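You operate a simulated robot arm through the tools that you are given. There is no shell and no other tool.

You run a simulated robot arm. Do the job below in one go: nothing can be reset, and whatever is moved stays where it is left.

## Task
Tighten the red frame's two outer stay nuts, then set the last wedge to about 0.5 mm and lock it.
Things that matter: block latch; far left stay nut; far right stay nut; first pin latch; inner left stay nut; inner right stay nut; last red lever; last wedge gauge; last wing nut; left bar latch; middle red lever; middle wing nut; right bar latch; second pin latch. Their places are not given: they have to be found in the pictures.

Only the result counts: the job must be done as asked and must still hold three seconds after the hand-in. Knocking over, shifting, dropping, spilling or breaking anything else fails it.

## Robot
A 6-joint arm with a two-finger gripper, fixed in place. Base frame: the origin is on the floor under the middle of its stand, x ahead of it, y to its left, z up. Readings come in m, degrees, newtons and seconds.
It reaches about 1.417 m from its shoulder. Its first joint turns from -166.0 to 166.0 degrees. Payload 3.43 kg.
The tool frame sits at the grasp point between the pads (the TCP): z along the fingers, y along the line on which they close. The tips reach 0.02 m beyond it. The gripper opens to 0.19 m; its body begins 0.248 m behind the TCP.
Orientation is that of the tool frame in the base frame, as a unit quaternion [x, y, z, w]. With the fingers straight down and closing along the base's y, the tool's x points along the base's -x, its y along +y and its z along -z.

## Interface
- The arm moves only by the tool jog_arm. Its argument "plan" is a list of rows, each a list of 7 numbers: the turn, a rotation vector about the base's x, y, z in degrees, then the shift along the base's x, y, z in m, then the opening, from 0 (shut) to 1 (fully open). In form: [[wx, wy, wz, x, y, z, gripper], ...]. A call has 1 to 20 rows; each row shifts and turns the commanded pose from where the row before left it. Each row takes 0.2 s and may step no farther than 0.05 m and 8.6 degrees from the row before; otherwise, or with a gripper value out of range, the whole call is refused. Where a pose cannot be reached the arm comes as near as it can. A force on the tool above 50 N (or 10 N above the force at the start of the call, whichever is more), or a blocked arm, ends the call early, and 0.2 s more pass. The fingers move at their own pace (about 0.153 m/s each) and stop on an object; they squeeze with about 23 N. The grip force told is the motor's: it shows also when the fingers shut on nothing. Time passes only in rows, and 0.2 s behind the last, so rows that do not move let the fingers close. It gives the time, the measured TCP pose, the force on the tool (base axes), the opening and the grip force at its end, in the units of the frame above (readings bear some noise), with the torque about the TCP (base axes, N m) and any sound that the robot's microphone picked up, and new pictures: "pictures" is both (left out), scene, wrist or none.
- Cameras (640 x 400 px; columns grow to the right, rows downward): "scene" is fixed at [0.0492, -0.6481, 1.6712]; the picture's right is [-0.78, -0.63, 0.00], its down [-0.47, 0.58, -0.67] and it looks along [0.42, -0.52, -0.75] (base axes); focal length 214 px, centre (320, 200). "wrist" rides on the gripper at [0.07, -0.008, -0.288] in the tool frame; the picture's right is [0.12, 0.99, 0.00], its down [-0.96, 0.12, -0.25] and it looks along [-0.25, 0.03, 0.97] (tool axes); focal length 261 px, centre (320, 200).
- slide_trunk(by): moves the trunk up (or, below 0, down) by that many m; the arm rides with it, the base frame stays. It gives what a move gives, with no picture.
- point_at(camera, pixels): for up to 12 pixels [column, row] of the newest picture of that camera ("zoom" is the newest enlarged one), the place [x, y, z] in the base frame of the surface seen there, good to about 0.003 m. It takes no simulated time.
- enlarge(camera, box): a new picture of the part [left, top, right, bottom] of that camera's present view, enlarged. It takes no simulated time.
- sign_off(): hands the job in; it is judged then, once.

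Leave the gripper open and the arm clear of the work at the hand-in unless told otherwise.

The tools are called by a JSON object that holds its "api" and its "payload". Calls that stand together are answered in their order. jog_arm: Moves the arm, as the interface text tells. Its arguments: {"type":"object","properties":{"plan":{"type":"array"},"pictures":{"type":"string","enum":["both","scene","wrist","none"]}},"required":["plan"]} The other tools are called the same way: slide_trunk (by) moves the trunk up or down; point_at (camera, pixels) gives the place of the surface under pixels of a picture; enlarge (camera, box) takes an enlarged picture of a part of a camera's view; sign_off () hands the job in.

At the start:

```text
t: 0.0
tcp_pos: [0.4472, -0.4355, 1.4478]
orientation: [0.001, 1.0, 0.001, -0.001]
wrist_force: [0.3, -0.3, 0.3]
ft_torque: [0.03, -0.02, 0.01]
finger_gap: 0.1899
grip_force: 0.1
trunk travel left (down, up): [-0.3, 0.14]
```

scene: 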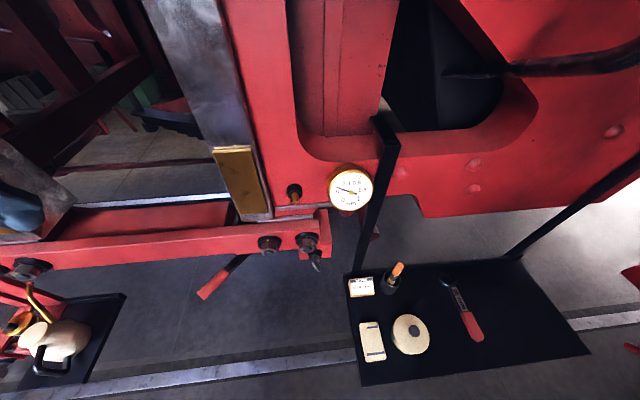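
wrist: 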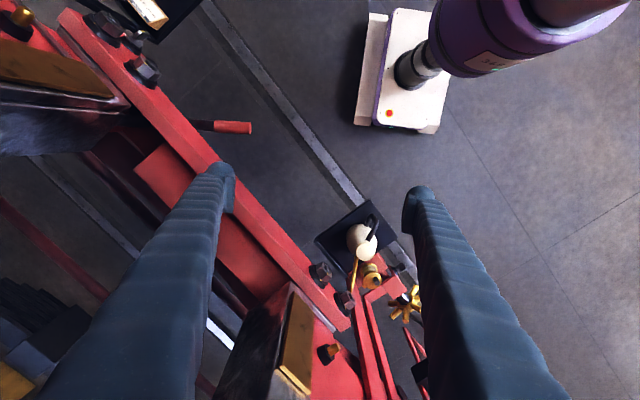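

I see a red locomotive frame with stay nuts, a gauge at scene (350,188), and a tray with tools at about (450,320). I'll enlarge several parts to see the details before moving.

{"api": "enlarge", "payload": {"camera": "scene", "box": [220, 140, 420, 280]}}

{"api": "enlarge", "payload": {"camera": "scene", "box": [340, 240, 540, 380]}}

{"api": "enlarge", "payload": {"camera": "scene", "box": [0, 240, 160, 400]}}

{"api": "enlarge", "payload": {"camera": "wrist", "box": [260, 180, 480, 400]}}

{"api": "enlarge", "payload": {"camera": "wrist", "box": [0, 0, 270, 180]}}

```text
2.86 times, centred on (320, 210) of scene
```

zoom: 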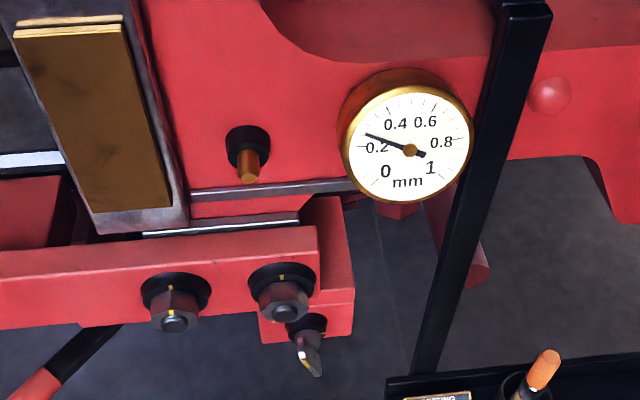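

```text
2.86 times, centred on (440, 310) of scene
```

zoom: 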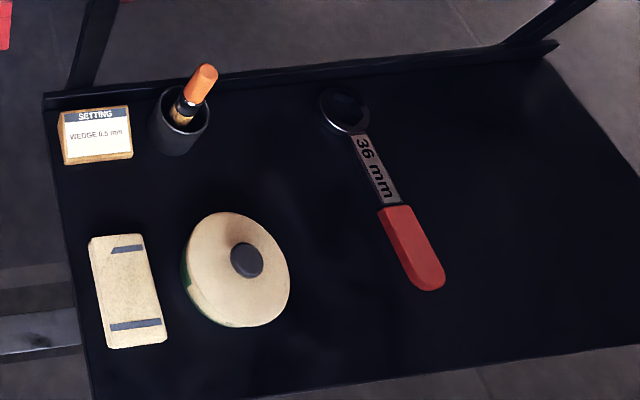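

```text
2.50 times, centred on (80, 320) of scene
```

zoom: 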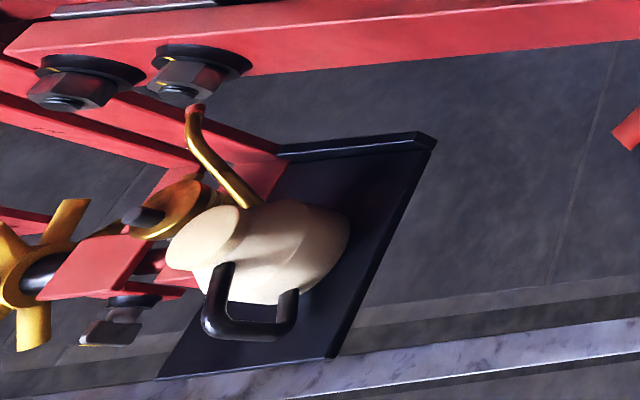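

```text
1.82 times, centred on (370, 290) of wrist
```

zoom: 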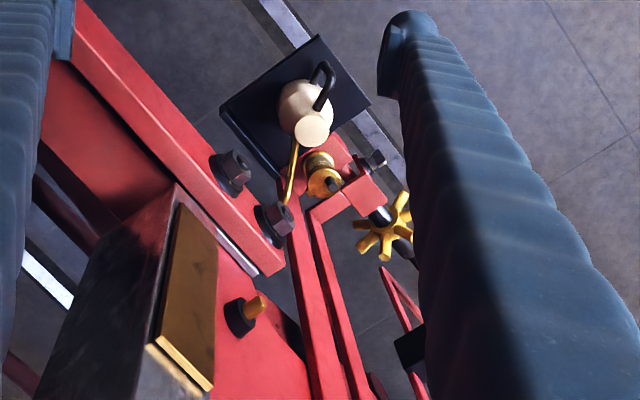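

```text
2.22 times, centred on (135, 90) of wrist
```

zoom: 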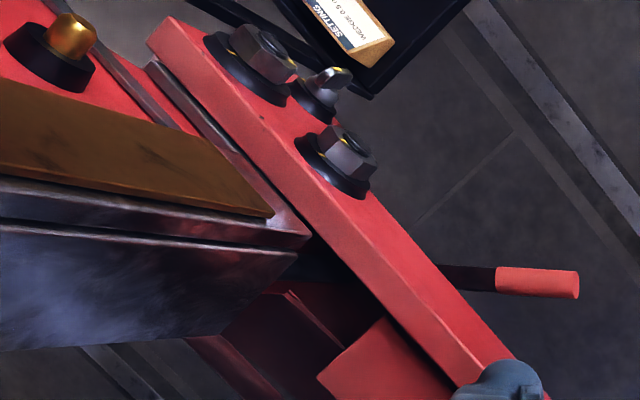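

The zoom shows two stay nuts near each end of the red stay bar (yellow marks on them), a wing nut under the right end, a red lever at (210,288), and a gauge reading about 0.25 mm. A 36 mm ring spanner lies on the tray. I'll measure where these are.

{"api": "point_at", "payload": {"camera": "scene", "pixels": [[273, 252], [319, 248], [316, 262], [206, 292], [240, 263], [350, 188], [449, 281], [472, 332], [25, 275], [42, 272], [293, 195], [362, 287]]}}

{"api": "enlarge", "payload": {"camera": "scene", "box": [250, 220, 350, 282]}}

{"api": "enlarge", "payload": {"camera": "scene", "box": [310, 155, 390, 220]}}

{"api": "enlarge", "payload": {"camera": "scene", "box": [540, 200, 640, 380]}}

{"api": "enlarge", "payload": {"camera": "scene", "box": [0, 0, 160, 240]}}

```text
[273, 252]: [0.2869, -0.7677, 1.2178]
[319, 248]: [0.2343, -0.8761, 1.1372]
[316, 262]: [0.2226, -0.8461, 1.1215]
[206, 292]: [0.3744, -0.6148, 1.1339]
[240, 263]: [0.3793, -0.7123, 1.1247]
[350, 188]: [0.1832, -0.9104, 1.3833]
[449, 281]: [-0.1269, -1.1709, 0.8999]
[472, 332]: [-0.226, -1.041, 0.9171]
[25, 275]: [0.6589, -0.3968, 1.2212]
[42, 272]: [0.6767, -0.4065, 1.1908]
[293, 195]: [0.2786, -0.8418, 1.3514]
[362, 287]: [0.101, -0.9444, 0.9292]
```

```text
6.40 times, centred on (300, 251) of scene
```

zoom: 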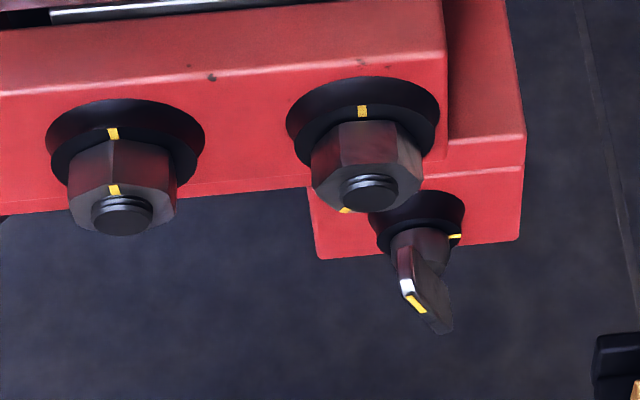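

```text
6.15 times, centred on (350, 188) of scene
```

zoom: 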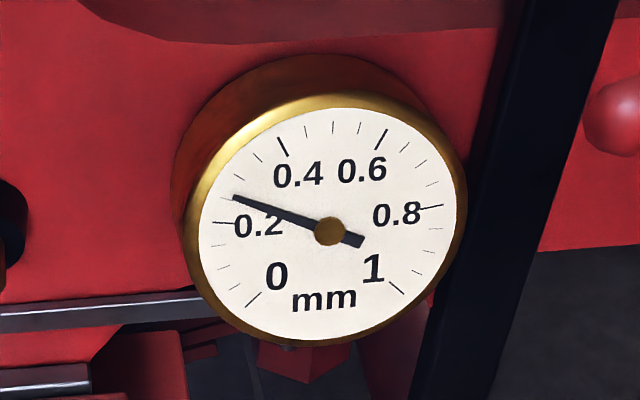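

```text
2.22 times, centred on (590, 290) of scene
```

zoom: 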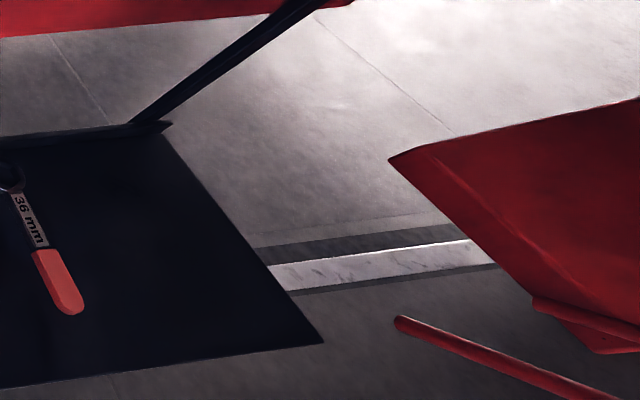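

```text
1.67 times, centred on (80, 120) of scene
```

zoom: 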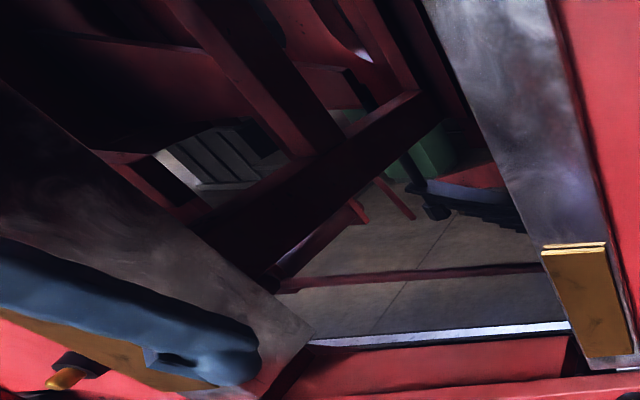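

The far right nut's mark is off its washer mark and the inner right nut's is aligned. The gauge reads about 0.24 mm. I want to know about the left end and what else is there, so I'll enlarge more of the wrist view and measure points.

{"api": "point_at", "payload": {"camera": "wrist", "pixels": [[320, 272], [346, 300], [325, 352], [372, 275], [400, 268], [407, 300], [362, 235], [240, 127], [138, 75], [105, 25], [415, 370], [395, 80]]}}

{"api": "enlarge", "payload": {"camera": "wrist", "box": [300, 240, 440, 330]}}

{"api": "enlarge", "payload": {"camera": "wrist", "box": [330, 310, 450, 400]}}

{"api": "enlarge", "payload": {"camera": "wrist", "box": [340, 0, 640, 180]}}

{"api": "enlarge", "payload": {"camera": "scene", "box": [0, 250, 70, 350]}}

```text
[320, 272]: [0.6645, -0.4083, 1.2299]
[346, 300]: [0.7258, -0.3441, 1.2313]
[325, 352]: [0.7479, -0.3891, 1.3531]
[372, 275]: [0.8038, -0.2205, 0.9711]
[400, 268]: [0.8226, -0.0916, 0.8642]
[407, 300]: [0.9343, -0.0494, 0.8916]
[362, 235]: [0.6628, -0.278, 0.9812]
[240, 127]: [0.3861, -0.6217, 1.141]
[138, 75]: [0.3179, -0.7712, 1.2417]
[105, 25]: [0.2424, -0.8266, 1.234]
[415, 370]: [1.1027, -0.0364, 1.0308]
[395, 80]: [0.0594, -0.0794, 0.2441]
```

```text
4.44 times, centred on (370, 285) of wrist
```

zoom: 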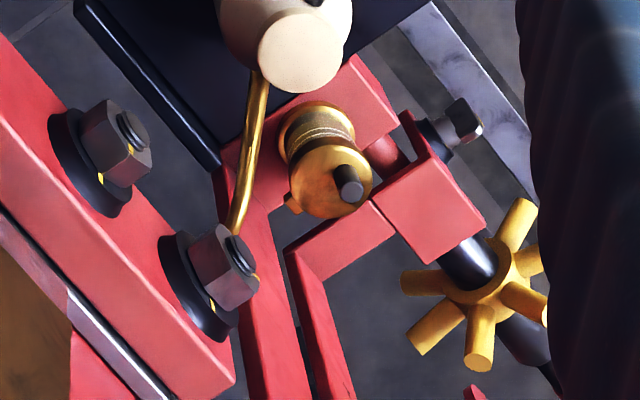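

```text
4.44 times, centred on (390, 355) of wrist
```

zoom: 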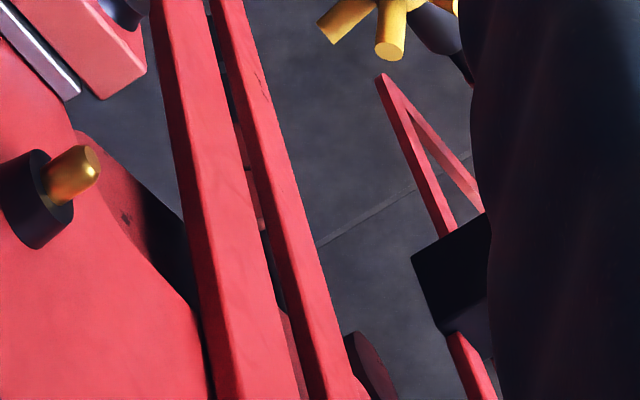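

```text
2.13 times, centred on (490, 90) of wrist
```

zoom: 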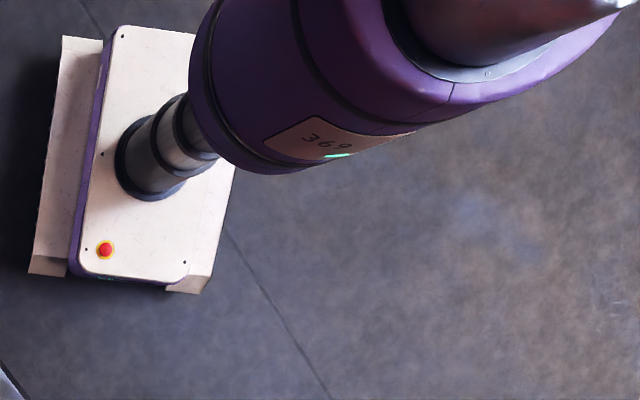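

```text
4.00 times, centred on (35, 300) of scene
```

zoom: 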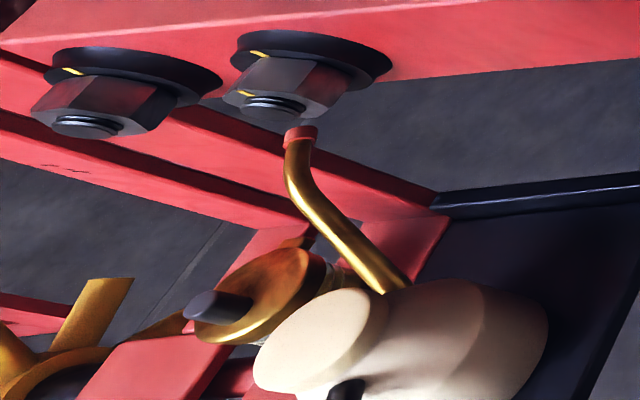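

The far left nut's mark is also off its washer mark. Next I'll measure the red items at the right edge of the scene picture and the parts around the lever. This will show which wedge, middle or last, is which.

{"api": "point_at", "payload": {"camera": "scene", "pixels": [[632, 275], [634, 348], [602, 335], [370, 240], [330, 225], [300, 212], [345, 215], [405, 200], [225, 215], [260, 215], [100, 255], [160, 230]]}}

{"api": "enlarge", "payload": {"camera": "scene", "box": [560, 240, 640, 380]}}

{"api": "enlarge", "payload": {"camera": "scene", "box": [180, 225, 340, 320]}}

{"api": "enlarge", "payload": {"camera": "wrist", "box": [60, 0, 200, 100]}}

```text
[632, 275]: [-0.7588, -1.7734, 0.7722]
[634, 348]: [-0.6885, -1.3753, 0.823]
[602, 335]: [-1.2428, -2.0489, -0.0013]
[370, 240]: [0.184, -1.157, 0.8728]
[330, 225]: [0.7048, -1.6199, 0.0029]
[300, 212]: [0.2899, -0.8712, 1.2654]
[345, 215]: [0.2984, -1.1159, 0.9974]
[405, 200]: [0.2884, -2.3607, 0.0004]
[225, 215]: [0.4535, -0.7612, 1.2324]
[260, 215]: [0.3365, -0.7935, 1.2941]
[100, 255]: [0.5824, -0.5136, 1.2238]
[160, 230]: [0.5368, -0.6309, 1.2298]
```

```text
2.86 times, centred on (600, 310) of scene
```

zoom: 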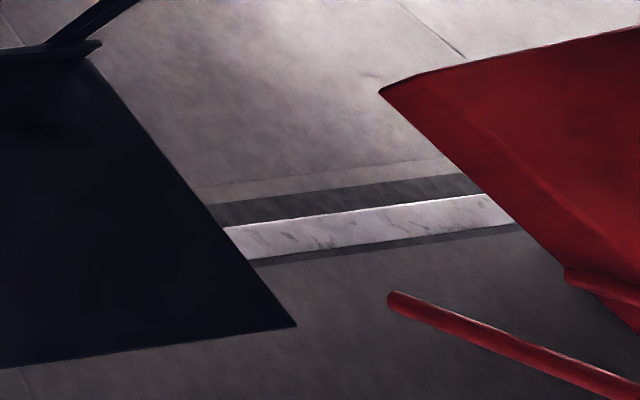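

```text
4.00 times, centred on (260, 272) of scene
```

zoom: 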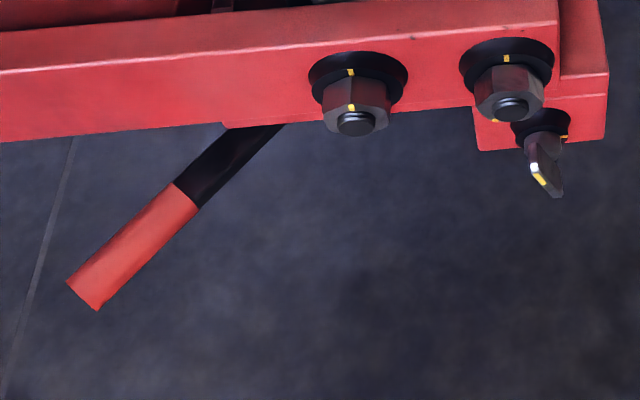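

```text
4.00 times, centred on (130, 50) of wrist
```

zoom: 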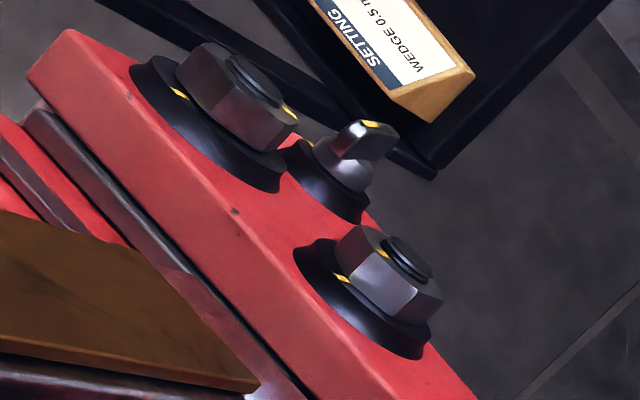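

There's a wing nut under the right end and a red lever below the stay, both at this axle. I'll yaw the tool by -45° in place, so the fingers close along the frame line, and look again. The nearest nut tip is about 0.13 m from the TCP plane, so this is clear.

{"api": "jog_arm", "payload": {"plan": [[0, 0, -7.5, -0.005, 0.005, 0, 1], [0, 0, -7.5, -0.005, 0.005, 0, 1], [0, 0, -7.5, -0.005, 0.005, 0, 1], [0, 0, -7.5, -0.005, 0.005, 0, 1], [0, 0, -7.5, -0.005, 0.005, 0, 1], [0, 0, -7.5, -0.005, 0.005, 0, 1]], "pictures": "both"}}

```text
t: 1.4
tcp_pos: [0.4157, -0.4069, 1.4471]
orientation: [0.384, 0.923, 0.0, -0.001]
wrist_force: [0.4, 0.2, 0.1]
ft_torque: [-0.03, -0.01, -0.01]
finger_gap: 0.1901
grip_force: 0.1
trunk travel left (down, up): [-0.3, 0.14]
```

scene: 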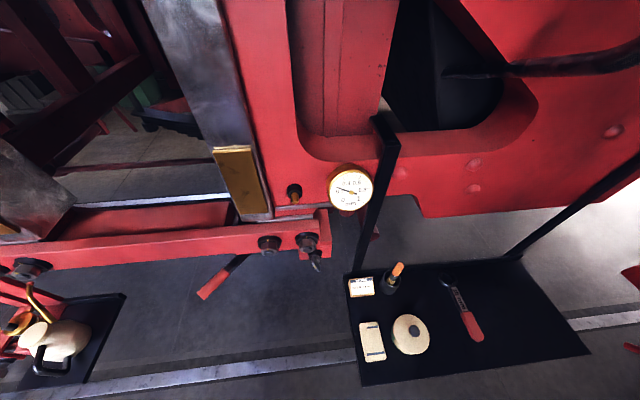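
wrist: 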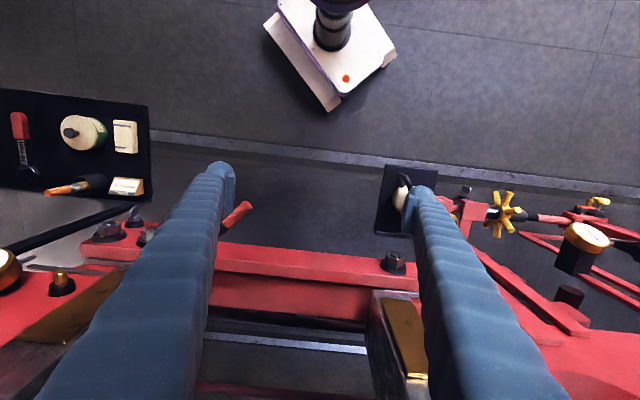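

Now a second gauge shows at wrist (588,237), with more hardware on that side. I'll zoom in there and measure it.

{"api": "enlarge", "payload": {"camera": "wrist", "box": [440, 160, 640, 320]}}

{"api": "point_at", "payload": {"camera": "wrist", "pixels": [[588, 237], [600, 203], [570, 295], [503, 213], [466, 190], [590, 225], [622, 255], [550, 218], [5, 270], [62, 285], [628, 300], [610, 380]]}}

```text
2.50 times, centred on (540, 240) of wrist
```

zoom: 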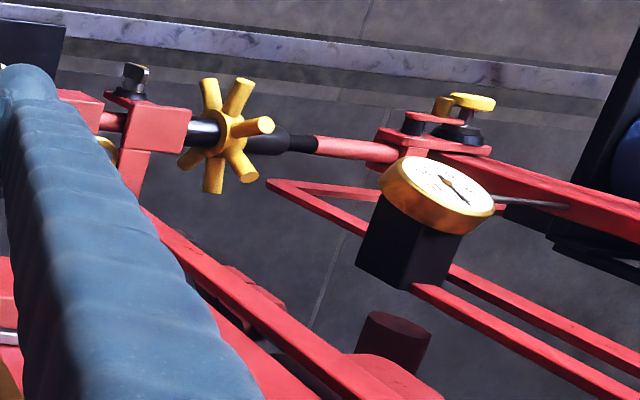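

```text
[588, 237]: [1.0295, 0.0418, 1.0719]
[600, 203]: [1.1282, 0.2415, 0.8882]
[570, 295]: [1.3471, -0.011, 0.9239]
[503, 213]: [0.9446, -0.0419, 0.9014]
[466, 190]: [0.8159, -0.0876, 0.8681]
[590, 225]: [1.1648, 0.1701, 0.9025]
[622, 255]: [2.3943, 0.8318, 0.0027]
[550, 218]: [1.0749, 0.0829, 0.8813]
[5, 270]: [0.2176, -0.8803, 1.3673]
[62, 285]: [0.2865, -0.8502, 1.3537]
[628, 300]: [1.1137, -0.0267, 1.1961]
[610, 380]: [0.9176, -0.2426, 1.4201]
```

I'll pitch the tool up about 45° toward the frame to get a wider view of the machine. The TCP stays in place, a little higher.

{"api": "jog_arm", "payload": {"plan": [[-5.3, -5.3, 0, -0.005, 0.005, 0.01, 1], [-5.3, -5.3, 0, -0.005, 0.005, 0.01, 1], [-5.3, -5.3, 0, -0.005, 0.005, 0.01, 1], [-5.3, -5.3, 0, -0.005, 0.005, 0.01, 1], [-5.3, -5.3, 0, -0.005, 0.005, 0.01, 1], [-5.3, -5.3, 0, -0.005, 0.005, 0.01, 1]], "pictures": "both"}}

```text
t: 2.4
tcp_pos: [0.4132, -0.4052, 1.3768]
orientation: [0.38, 0.914, -0.052, 0.136]
wrist_force: [0.6, -0.8, -1.0]
ft_torque: [0.13, 0.04, -0.01]
finger_gap: 0.19
grip_force: 0.0
trunk travel left (down, up): [-0.3, 0.14]
stopped in row 4: the arm was blocked; the commanded pose is now the measured one
```

scene: 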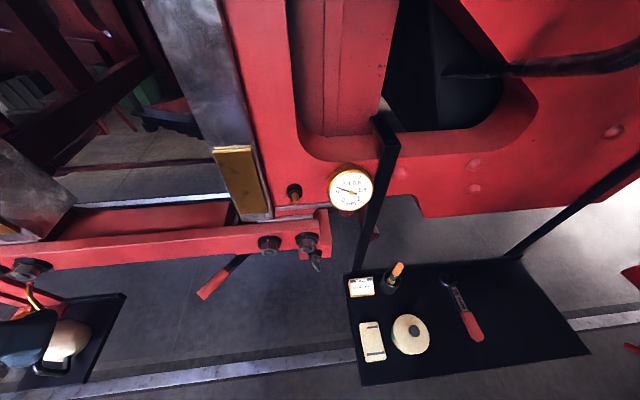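
wrist: 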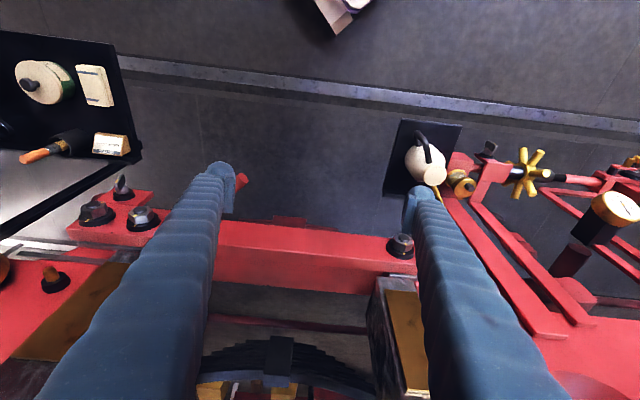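

The arm was blocked partway through the pitch, because the wrist gets folded close to the base when the tool faces the middle of the frame. The nuts are at the ends, so I'll move toward the left end and higher first, then try to pitch there.

{"api": "jog_arm", "payload": {"plan": [[0, 0, 0, 0.02, 0.03, 0.03, 1], [0, 0, 0, 0.02, 0.03, 0.03, 1], [0, 0, 0, 0.02, 0.03, 0.03, 1], [0, 0, 0, 0.02, 0.03, 0.02, 1], [0, 0, 0, 0.02, 0.03, 0.0, 1], [0, 0, 0, 0.02, 0.03, 0.0, 1]], "pictures": "both"}}

```text
t: 3.8
tcp_pos: [0.5332, -0.2234, 1.4892]
orientation: [0.379, 0.914, -0.053, 0.136]
wrist_force: [1.1, 0.2, -0.2]
ft_torque: [-0.05, 0.04, -0.01]
finger_gap: 0.1898
grip_force: 0.1
trunk travel left (down, up): [-0.3, 0.14]
```

scene: 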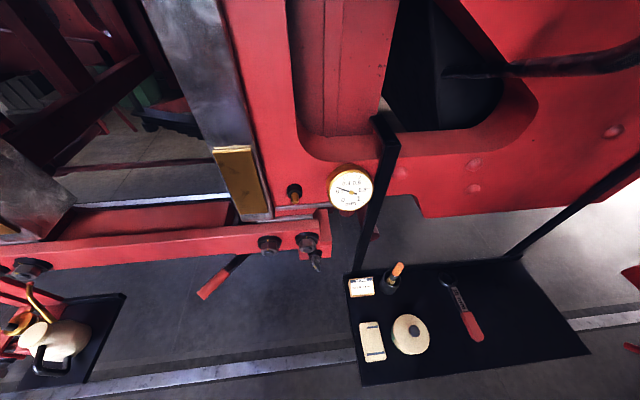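
wrist: 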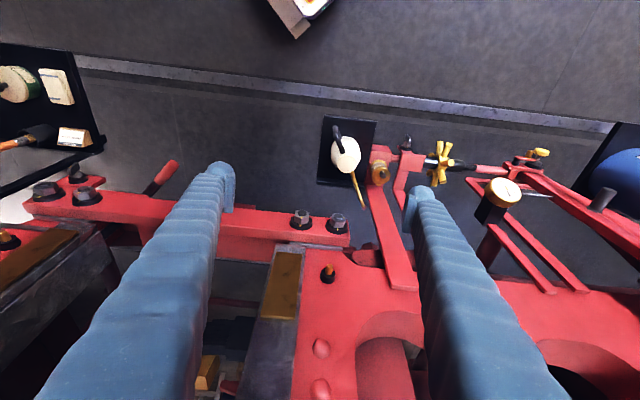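

This is a good overview. I'll zoom on the left-end nuts and on the part of the machine beyond them.

{"api": "enlarge", "payload": {"camera": "wrist", "box": [440, 110, 640, 260]}}

{"api": "enlarge", "payload": {"camera": "wrist", "box": [280, 190, 370, 250]}}

{"api": "enlarge", "payload": {"camera": "wrist", "box": [0, 130, 200, 260]}}

{"api": "point_at", "payload": {"camera": "wrist", "pixels": [[604, 195], [616, 170], [540, 152], [505, 190], [305, 225], [340, 228], [520, 160], [405, 143], [600, 120], [500, 235], [560, 330], [328, 272]]}}

```text
2.67 times, centred on (540, 185) of wrist
```

zoom: 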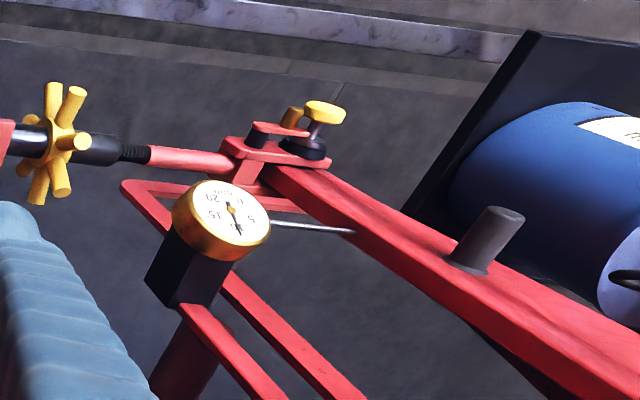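

```text
6.67 times, centred on (325, 220) of wrist
```

zoom: 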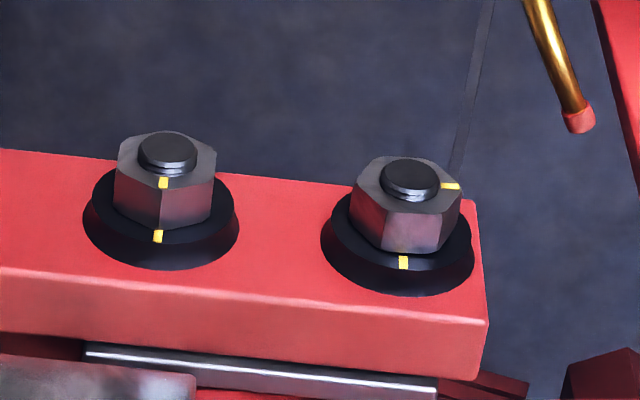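

```text
3.08 times, centred on (100, 195) of wrist
```

zoom: 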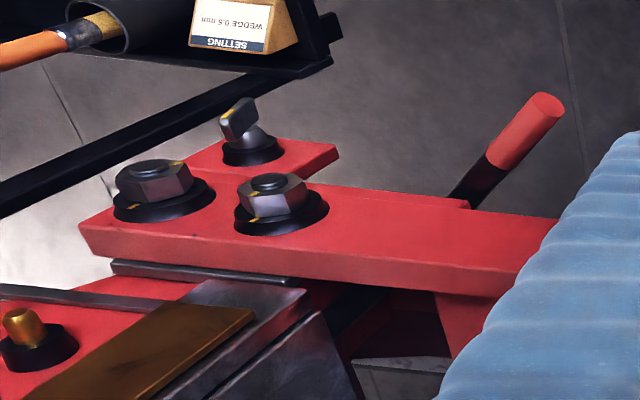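

```text
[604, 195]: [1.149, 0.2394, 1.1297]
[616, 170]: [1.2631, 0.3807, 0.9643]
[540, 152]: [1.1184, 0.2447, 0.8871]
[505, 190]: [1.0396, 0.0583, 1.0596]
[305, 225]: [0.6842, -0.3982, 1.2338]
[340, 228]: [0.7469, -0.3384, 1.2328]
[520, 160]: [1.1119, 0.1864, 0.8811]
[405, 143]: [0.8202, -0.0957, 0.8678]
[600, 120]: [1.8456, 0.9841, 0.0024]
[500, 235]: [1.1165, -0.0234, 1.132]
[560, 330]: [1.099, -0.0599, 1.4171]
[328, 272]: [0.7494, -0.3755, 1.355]
```

Far left nut: its mark is at about 9 o'clock against the washer's 12 o'clock, so it needs roughly 90° clockwise. The gauge beyond reads 0–20 and is something else. I'll try pitching up more at this end to see how far the arm can go and whether there's a second (middle) wedge.

{"api": "jog_arm", "payload": {"plan": [[-5.3, -5.3, 0, 0, 0, 0.01, 1], [-5.3, -5.3, 0, 0, 0, 0.01, 1], [-5.3, -5.3, 0, 0, 0, 0.01, 1], [-5.3, -5.3, 0, 0, 0, 0.0, 1], [-5.3, -5.3, 0, 0, 0, 0, 1]], "pictures": "both"}}

```text
t: 5.0
tcp_pos: [0.5294, -0.223, 1.52]
orientation: [0.34, 0.822, -0.17, 0.425]
wrist_force: [0.7, 0.0, 0.4]
ft_torque: [0.01, -0.02, 0.03]
finger_gap: 0.1902
grip_force: 0.1
trunk travel left (down, up): [-0.3, 0.14]
```

scene: 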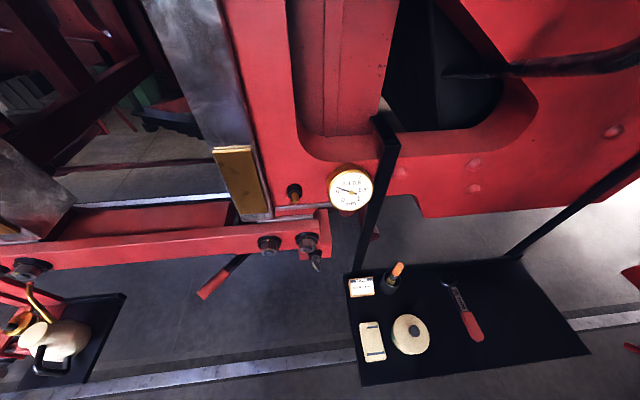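
wrist: 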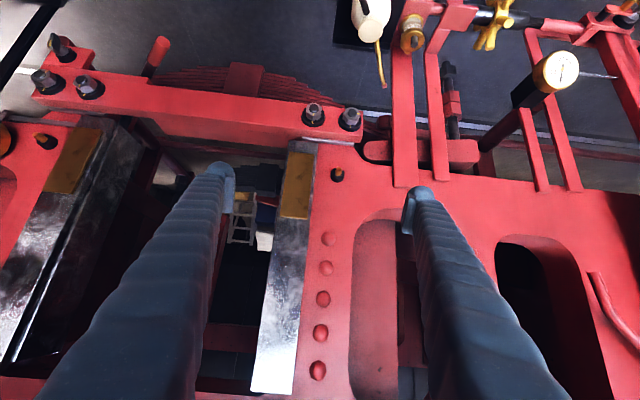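

That pitched about 37° more without trouble. I'll continue up toward horizontal.

{"api": "jog_arm", "payload": {"plan": [[-5.3, -5.3, 0, 0, 0, 0, 1], [-5.3, -5.3, 0, 0, 0, 0, 1], [-5.3, -5.3, 0, 0, 0, 0, 1], [-5.3, -5.3, 0, 0, 0, 0, 1], [-3, -3, 0, 0, 0, 0, 1]], "pictures": "both"}}

```text
t: 6.2
tcp_pos: [0.5917, -0.2033, 1.5895]
orientation: [0.274, 0.663, -0.265, 0.644]
wrist_force: [0.4, -0.3, -0.3]
ft_torque: [0.01, 0.0, -0.02]
finger_gap: 0.19
grip_force: 0.1
out of reach, approached as far as the arm can: row 3, 4, 5
trunk travel left (down, up): [-0.3, 0.14]
```

scene: 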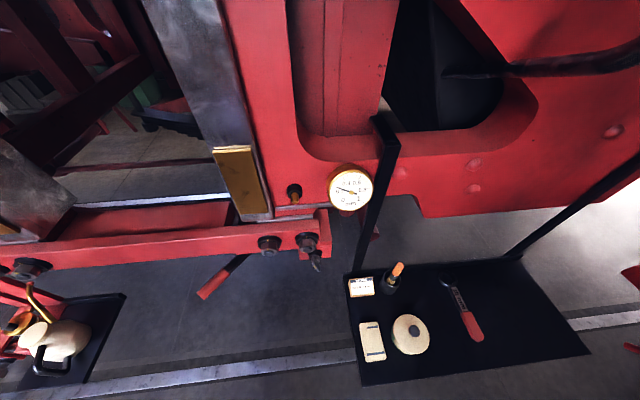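
wrist: 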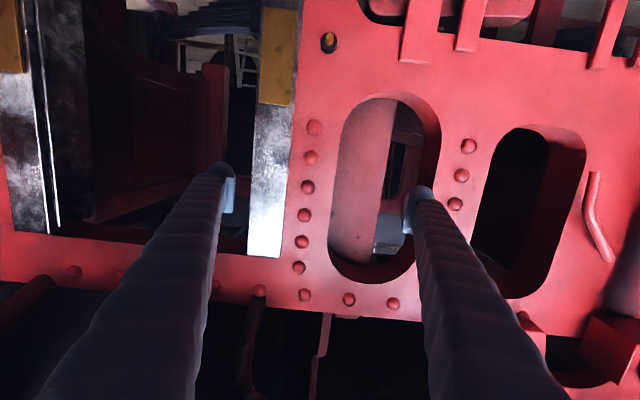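

The tool is now horizontal facing the frame, though the wrist is near its inner limit here. I'll yaw left (positive about z) to look along the machine toward +x and +y.

{"api": "jog_arm", "payload": {"plan": [[0, 0, 8, 0.02, 0.02, -0.02, 1], [0, 0, 8, 0.02, 0.02, -0.02, 1], [0, 0, 8, 0.0, 0.02, -0.02, 1], [0, 0, 8, 0, 0.02, -0.02, 1], [0, 0, 8, 0, 0.02, -0.02, 1], [0, 0, 8, 0, 0.02, -0.02, 1]], "pictures": "wrist"}}

```text
t: 7.6
tcp_pos: [0.7339, 0.0127, 1.5753]
orientation: [0.043, 0.718, -0.01, 0.694]
wrist_force: [0.0, 0.2, 0.1]
ft_torque: [0.0, 0.0, -0.22]
finger_gap: 0.1904
grip_force: 0.1
out of reach, approached as far as the arm can: row 1, 2, 3, 4, 5, 6
trunk travel left (down, up): [-0.3, 0.14]
```

wrist: 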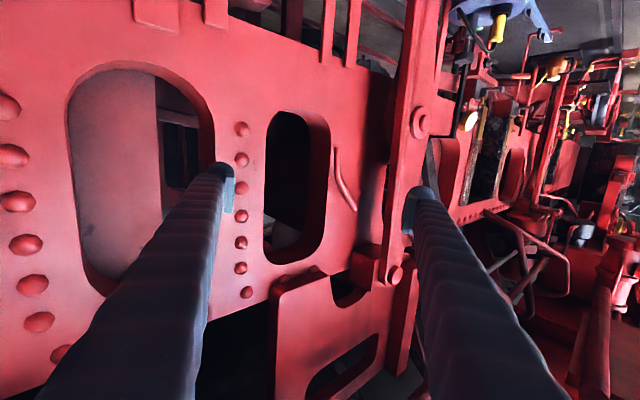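

Further along the frame there's another horn gap with a gauge at around (470,120). I'll zoom in there and measure.

{"api": "enlarge", "payload": {"camera": "wrist", "box": [420, 0, 640, 200]}}

{"api": "point_at", "payload": {"camera": "wrist", "pixels": [[470, 120], [490, 150], [497, 27], [555, 70], [520, 230], [580, 240], [418, 120], [392, 280]]}}

```text
2.00 times, centred on (530, 100) of wrist
```

zoom: 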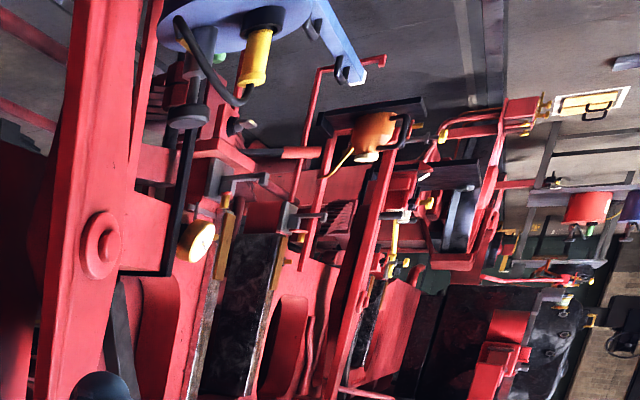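

```text
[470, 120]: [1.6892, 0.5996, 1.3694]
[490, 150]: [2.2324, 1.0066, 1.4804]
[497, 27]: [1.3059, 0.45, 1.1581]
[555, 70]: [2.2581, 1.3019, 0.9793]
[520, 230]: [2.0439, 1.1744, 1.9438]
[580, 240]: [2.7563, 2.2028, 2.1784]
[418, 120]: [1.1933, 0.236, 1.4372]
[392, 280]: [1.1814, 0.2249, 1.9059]
```

The next axle along is at about x=2, far outside reach, with its own gauge. So the axle in front of me is the reachable one with the last wedge. I'll yaw back to face the frame and see where the commanded pose ends up before descending.

{"api": "jog_arm", "payload": {"plan": [[0, 0, -8, 0.02, -0.02, 0, 1], [0, 0, -8, 0.02, -0.02, 0, 1], [0, 0, -8, 0, -0.02, 0, 1], [0, 0, -8, 0, -0.02, 0, 1], [0, 0, -8, 0, -0.01, 0, 1], [0, 0, -8, 0, -0.01, 0, 1]], "pictures": "wrist"}}

```text
t: 9.0
tcp_pos: [0.7754, -0.0893, 1.5742]
orientation: [0.315, 0.644, -0.279, 0.639]
wrist_force: [0.7, -0.6, 0.2]
ft_torque: [-0.04, -0.05, -0.1]
finger_gap: 0.1899
grip_force: 0.0
trunk travel left (down, up): [-0.3, 0.14]
```

wrist: 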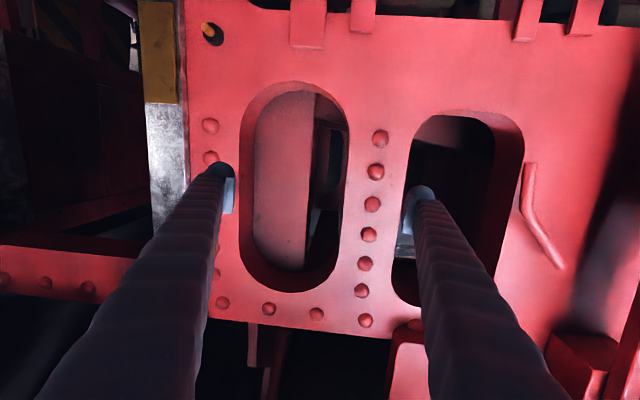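

The commanded pose follows the measured one. The tool faces about -50° yaw and I want -45°. I'll correct that and descend to nut height in front of the far left nut, staying about 0.12 m away from the nut tips.

{"api": "jog_arm", "payload": {"plan": [[-1.1, -1.1, 4.7, -0.0154, -0.0168, -0.0393, 1], [0, 0, 0, -0.0154, -0.0168, -0.0393, 1], [0, 0, 0, -0.0154, -0.0168, -0.0393, 1], [0, 0, 0, -0.0154, -0.0168, -0.0393, 1], [0, 0, 0, -0.0154, -0.0168, -0.0393, 1], [0, 0, 0, -0.0154, -0.0168, -0.0393, 1], [0, 0, 0, -0.0154, -0.0168, -0.0393, 1], [0, 0, 0, -0.0154, -0.0168, -0.0393, 1], [0, 0, 0, -0.0154, -0.0168, -0.0393, 1]], "pictures": "wrist"}}

```text
t: 11.0
tcp_pos: [0.7182, -0.1823, 1.4017]
orientation: [0.286, 0.65, -0.258, 0.655]
wrist_force: [-0.7, -0.4, 0.2]
ft_torque: [0.0, -0.02, -0.03]
finger_gap: 0.1899
grip_force: 0.1
out of reach, approached as far as the arm can: row 5, 6, 7, 8, 9
trunk travel left (down, up): [-0.3, 0.14]
```

wrist: 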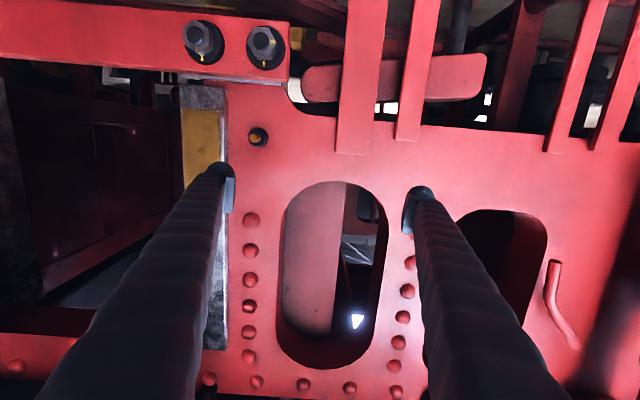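

At this height the arm hits its inner limit. From the limit points I estimate the shoulder at about z=1.26, with the wrist needing roughly 0.47 m from it. Lowering the trunk gives more room at nut height, so I'll raise the TCP first and then slide the trunk down.

{"api": "jog_arm", "payload": {"plan": [[0, 0, 0, 0.005, 0.005, 0.04, 1], [0, 0, 0, 0.005, 0.005, 0.04, 1], [0, 0, 0, 0.005, 0.005, 0.04, 1], [0, 0, 0, 0.005, 0.005, 0.04, 1]], "pictures": "none"}}

{"api": "slide_trunk", "payload": {"by": -0.15}}

{"api": "slide_trunk", "payload": {"by": -0.15}}

```text
t: 12.0
tcp_pos: [0.7392, -0.1636, 1.5617]
orientation: [0.285, 0.647, -0.254, 0.66]
wrist_force: [0.3, -0.3, -0.2]
ft_torque: [-0.02, 0.0, 0.04]
finger_gap: 0.1899
grip_force: 0.1
trunk travel left (down, up): [-0.3, 0.14]
```

```text
t: 13.8
tcp_pos: [0.7382, -0.1617, 1.4128]
orientation: [0.284, 0.647, -0.254, 0.66]
wrist_force: [0.5, -1.2, 0.2]
ft_torque: [0.02, 0.03, 0.0]
finger_gap: 0.1899
grip_force: 0.1
trunk travel left (down, up): [-0.15, 0.29]
```

```text
t: 15.5
tcp_pos: [0.7392, -0.1637, 1.2618]
orientation: [0.285, 0.647, -0.255, 0.66]
wrist_force: [0.1, -0.8, 0.6]
ft_torque: [0.01, 0.01, -0.04]
finger_gap: 0.1901
grip_force: 0.0
trunk travel left (down, up): [0.0, 0.44]
```

The trunk is down 0.3 m and the tool is horizontal at z=1.26. Now I'll slide along the frame to be in front of the far left nut, still about 0.1 m off it, and look.

{"api": "jog_arm", "payload": {"plan": [[0, 0, 0, -0.027, -0.033, -0.01, 1], [0, 0, 0, -0.027, -0.033, -0.01, 1], [0, 0, 0, -0.027, -0.032, -0.01, 1]], "pictures": "both"}}

```text
t: 16.3
tcp_pos: [0.6589, -0.2616, 1.2328]
orientation: [0.286, 0.647, -0.255, 0.659]
wrist_force: [0.5, 1.0, 0.2]
ft_torque: [-0.03, 0.0, -0.06]
finger_gap: 0.1901
grip_force: 0.1
trunk travel left (down, up): [0.0, 0.44]
```

scene: 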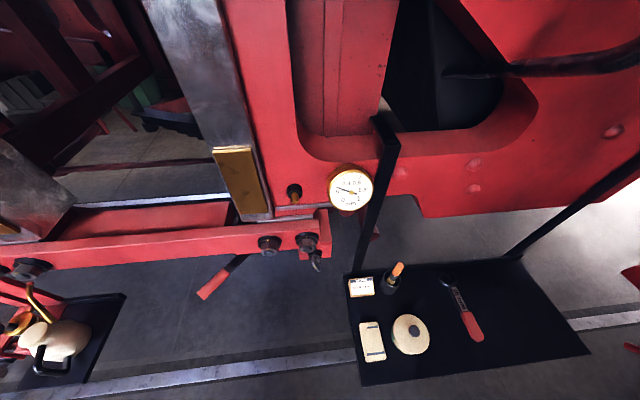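
wrist: 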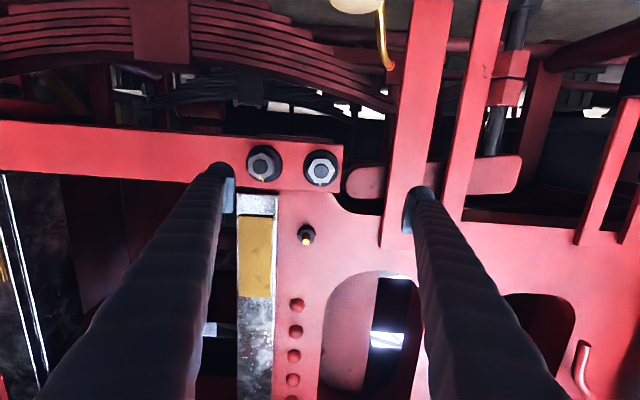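

Both left nuts are visible straight on at wrist (263,163) and (321,168). The picture is upside down, since the camera is under the tool. I'll zoom in and measure.

{"api": "enlarge", "payload": {"camera": "wrist", "box": [240, 140, 350, 200]}}

{"api": "point_at", "payload": {"camera": "wrist", "pixels": [[321, 168], [263, 163], [321, 185], [321, 152], [310, 168], [332, 168], [290, 165], [300, 185]]}}

```text
5.82 times, centred on (295, 170) of wrist
```

zoom: 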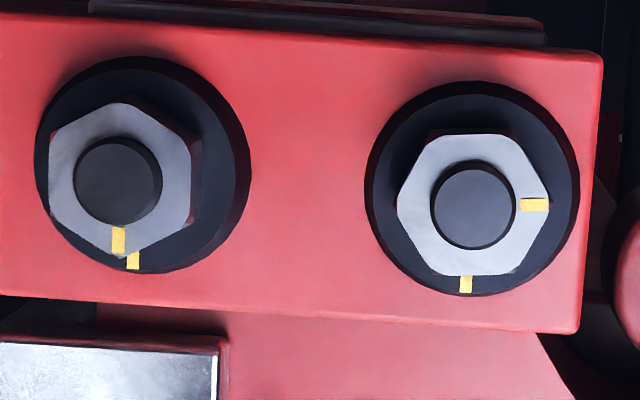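

```text
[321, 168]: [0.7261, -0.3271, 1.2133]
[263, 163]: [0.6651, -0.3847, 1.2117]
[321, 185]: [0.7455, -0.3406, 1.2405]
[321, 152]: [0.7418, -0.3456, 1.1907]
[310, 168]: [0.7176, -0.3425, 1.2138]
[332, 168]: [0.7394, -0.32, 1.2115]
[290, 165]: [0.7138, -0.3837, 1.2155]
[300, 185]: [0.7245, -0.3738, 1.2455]
```

The far left nut (right one in the picture) has its mark at 9 o'clock against the washer mark at 12, so it needs about 90° clockwise. Its face centre is at about (0.726,-0.327,1.213). Before closing in, I'll check the depth of the red bars next to it at (410,150), (370,185) and (385,60).

{"api": "point_at", "payload": {"camera": "wrist", "pixels": [[410, 130], [370, 185], [385, 60], [345, 190], [340, 130], [460, 120], [420, 200], [305, 232], [305, 240], [215, 180], [355, 5]]}}

{"api": "enlarge", "payload": {"camera": "wrist", "box": [190, 100, 450, 260]}}

```text
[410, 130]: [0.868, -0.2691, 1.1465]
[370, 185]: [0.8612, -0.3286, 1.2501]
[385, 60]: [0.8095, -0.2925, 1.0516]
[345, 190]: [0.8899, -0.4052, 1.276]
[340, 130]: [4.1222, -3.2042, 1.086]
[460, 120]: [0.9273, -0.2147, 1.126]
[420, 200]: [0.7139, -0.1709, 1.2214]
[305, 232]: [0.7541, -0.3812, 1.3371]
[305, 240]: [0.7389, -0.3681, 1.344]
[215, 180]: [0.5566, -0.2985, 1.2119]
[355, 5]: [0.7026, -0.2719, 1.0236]
```

```text
2.46 times, centred on (320, 180) of wrist
```

zoom: 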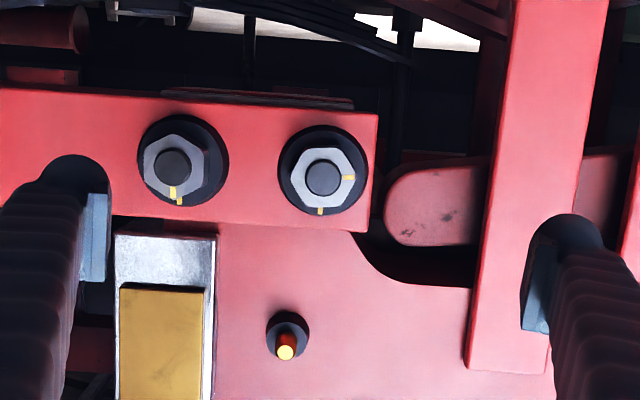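

The bars beside the nut are recessed behind the stay face, so nothing stands in front. I'll roll the tool by about -32° so the fingers line up with a pair of flats, close the opening partly and come to about 0.06 m in front of the nut.

{"api": "jog_arm", "payload": {"plan": [[-5.76, 5.76, 0, 0.0071, -0.0068, -0.0042, 0.4], [-5.76, 5.76, 0, 0.0071, -0.0068, -0.0042, 0.4], [-5.76, 5.76, 0, 0.0071, -0.0068, -0.0042, 0.4], [-5.76, 5.76, 0, 0.0071, -0.0068, -0.0042, 0.4]], "pictures": "wrist"}}

{"api": "enlarge", "payload": {"camera": "wrist", "box": [270, 150, 370, 212]}}

```text
t: 17.3
tcp_pos: [0.6846, -0.2902, 1.2129]
orientation: [0.091, 0.702, -0.429, 0.562]
wrist_force: [-0.5, 0.6, -0.3]
ft_torque: [0.02, 0.01, -0.01]
finger_gap: 0.0761
grip_force: 0.2
trunk travel left (down, up): [0.0, 0.44]
```

wrist: 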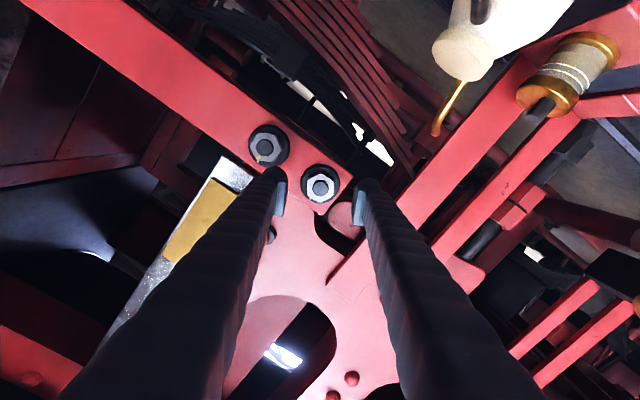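

```text
6.40 times, centred on (320, 181) of wrist
```

zoom: 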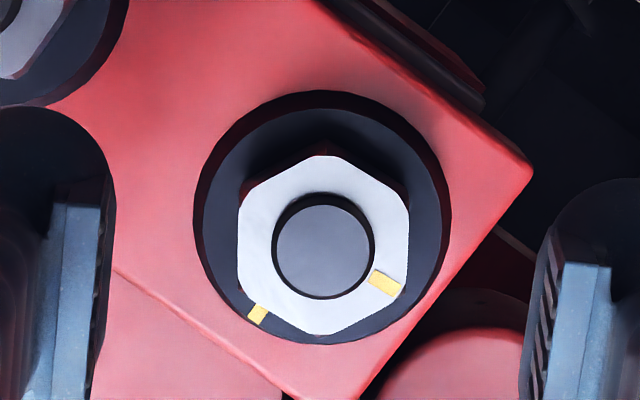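

The nut's flats are now almost facing the pads, with about 7° more roll needed (its edges are vertical in the picture). The centre is within 2–3 mm of the tool axis. I'll measure the nut centre precisely from the zoom.

{"api": "point_at", "payload": {"camera": "zoom", "pixels": [[323, 246], [248, 240], [398, 240], [323, 168], [323, 322], [262, 200], [258, 314], [430, 220]]}}

```text
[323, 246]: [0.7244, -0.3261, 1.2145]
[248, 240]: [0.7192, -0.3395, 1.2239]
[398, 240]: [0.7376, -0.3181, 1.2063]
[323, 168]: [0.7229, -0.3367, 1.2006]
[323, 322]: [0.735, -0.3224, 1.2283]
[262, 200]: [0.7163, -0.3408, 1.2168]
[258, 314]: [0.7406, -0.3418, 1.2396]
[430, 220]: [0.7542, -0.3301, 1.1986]
```

The nut centre is at s=0.282, z=1.215 and its face at d=0.748, where s runs along the frame and d outward from the robot. I'll roll -7° more and advance so the pads straddle the nut, with the tips a few millimetres short of the washer, then check.

{"api": "jog_arm", "payload": {"plan": [[-4.95, 4.95, 0, 0.013, -0.012, 0.001, 0.36], [0, 0, 0, 0.013, -0.012, 0.001, 0.36], [0, 0, 0, 0.0135, -0.0111, 0, 0.36]], "pictures": "wrist"}}

{"api": "enlarge", "payload": {"camera": "wrist", "box": [270, 165, 370, 227]}}

```text
t: 18.1
tcp_pos: [0.7265, -0.3243, 1.2183]
orientation: [0.047, 0.707, -0.461, 0.535]
wrist_force: [-0.2, -0.2, 0.3]
ft_torque: [0.01, 0.0, 0.03]
finger_gap: 0.0683
grip_force: 0.1
trunk travel left (down, up): [0.0, 0.44]
```

wrist: 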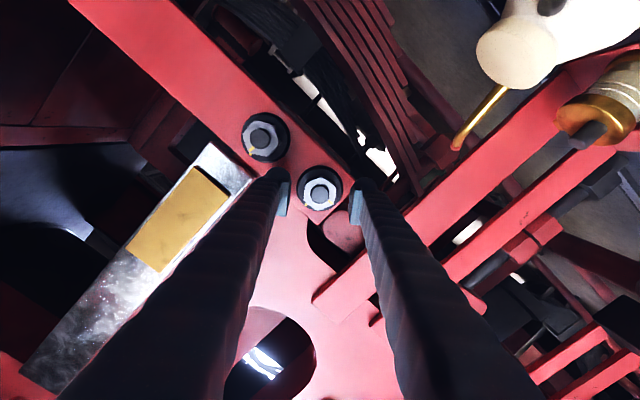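

```text
6.40 times, centred on (320, 196) of wrist
```

zoom: 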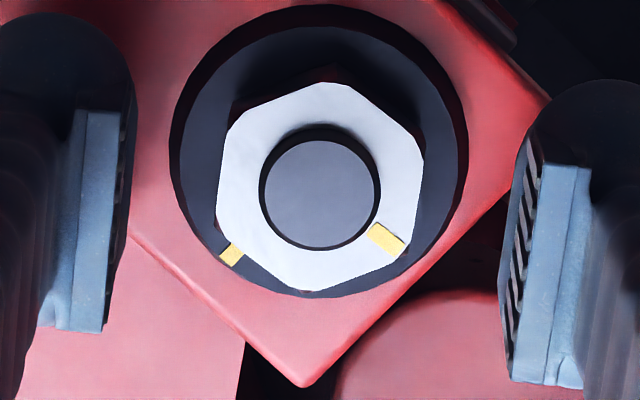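

The flats are now parallel to the pads and the nut is centred between them. I'll close the fingers on it.

{"api": "jog_arm", "payload": {"plan": [[0, 0, 0, 0, 0, -0.0015, 0.1], [0, 0, 0, 0, 0, 0, 0.1], [0, 0, 0, 0, 0, 0, 0.1]], "pictures": "wrist"}}

{"api": "enlarge", "payload": {"camera": "wrist", "box": [270, 165, 370, 227]}}

```text
t: 18.9
tcp_pos: [0.7254, -0.3244, 1.2178]
orientation: [0.05, 0.705, -0.463, 0.535]
wrist_force: [-1.6, -2.5, 10.1]
ft_torque: [0.36, 0.38, 0.28]
finger_gap: 0.0348
grip_force: 45.0
trunk travel left (down, up): [0.0, 0.44]
```

wrist: 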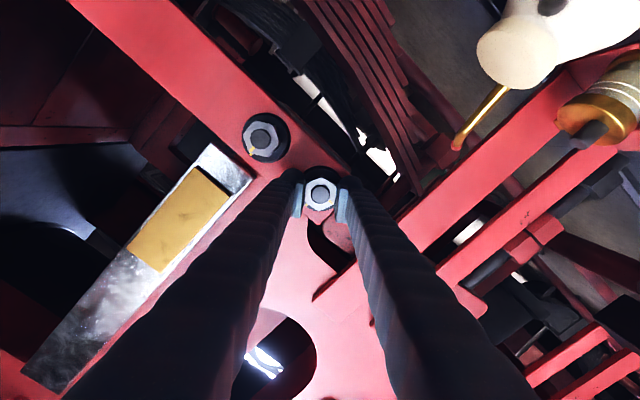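

```text
6.40 times, centred on (320, 196) of wrist
```

zoom: 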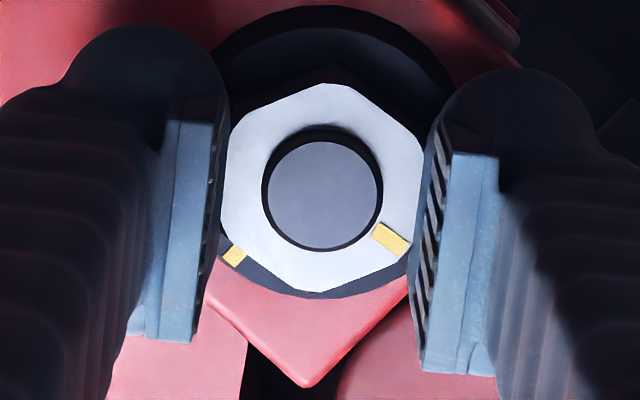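

The grip is on the nut: gap 0.035 m, grip 45 N. There's a 10 N upward push, so I'll raise 1.5 mm and then turn clockwise in small steps, watching the torque.

{"api": "jog_arm", "payload": {"plan": [[0, 0, 0, 0, 0, 0.0015, 0.1], [2.83, -2.83, 0, 0, 0, 0, 0.1], [2.83, -2.83, 0, 0, 0, 0, 0.1], [2.83, -2.83, 0, 0, 0, 0, 0.1]], "pictures": "wrist"}}

{"api": "enlarge", "payload": {"camera": "wrist", "box": [270, 165, 370, 227]}}

```text
t: 19.9
tcp_pos: [0.7252, -0.3235, 1.218]
orientation: [0.124, 0.696, -0.404, 0.58]
wrist_force: [-5.0, -7.4, 2.5]
ft_torque: [0.31, 0.29, 0.36]
finger_gap: 0.0343
grip_force: 45.3
trunk travel left (down, up): [0.0, 0.44]
```

wrist: 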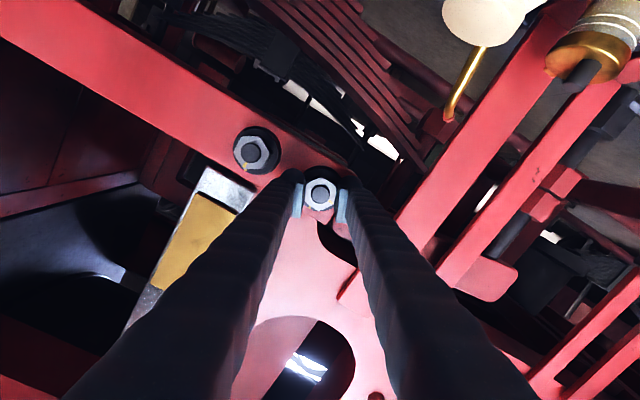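

```text
6.40 times, centred on (320, 196) of wrist
```

zoom: 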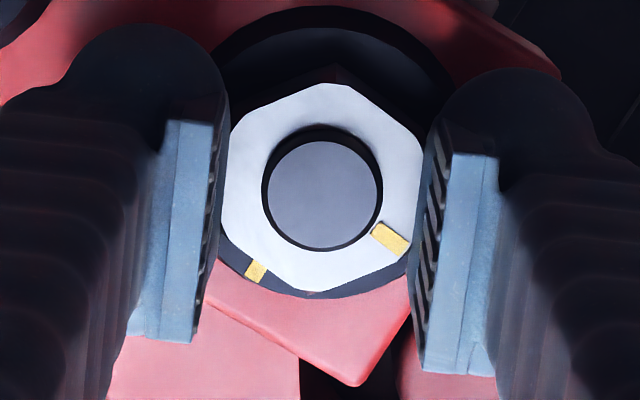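

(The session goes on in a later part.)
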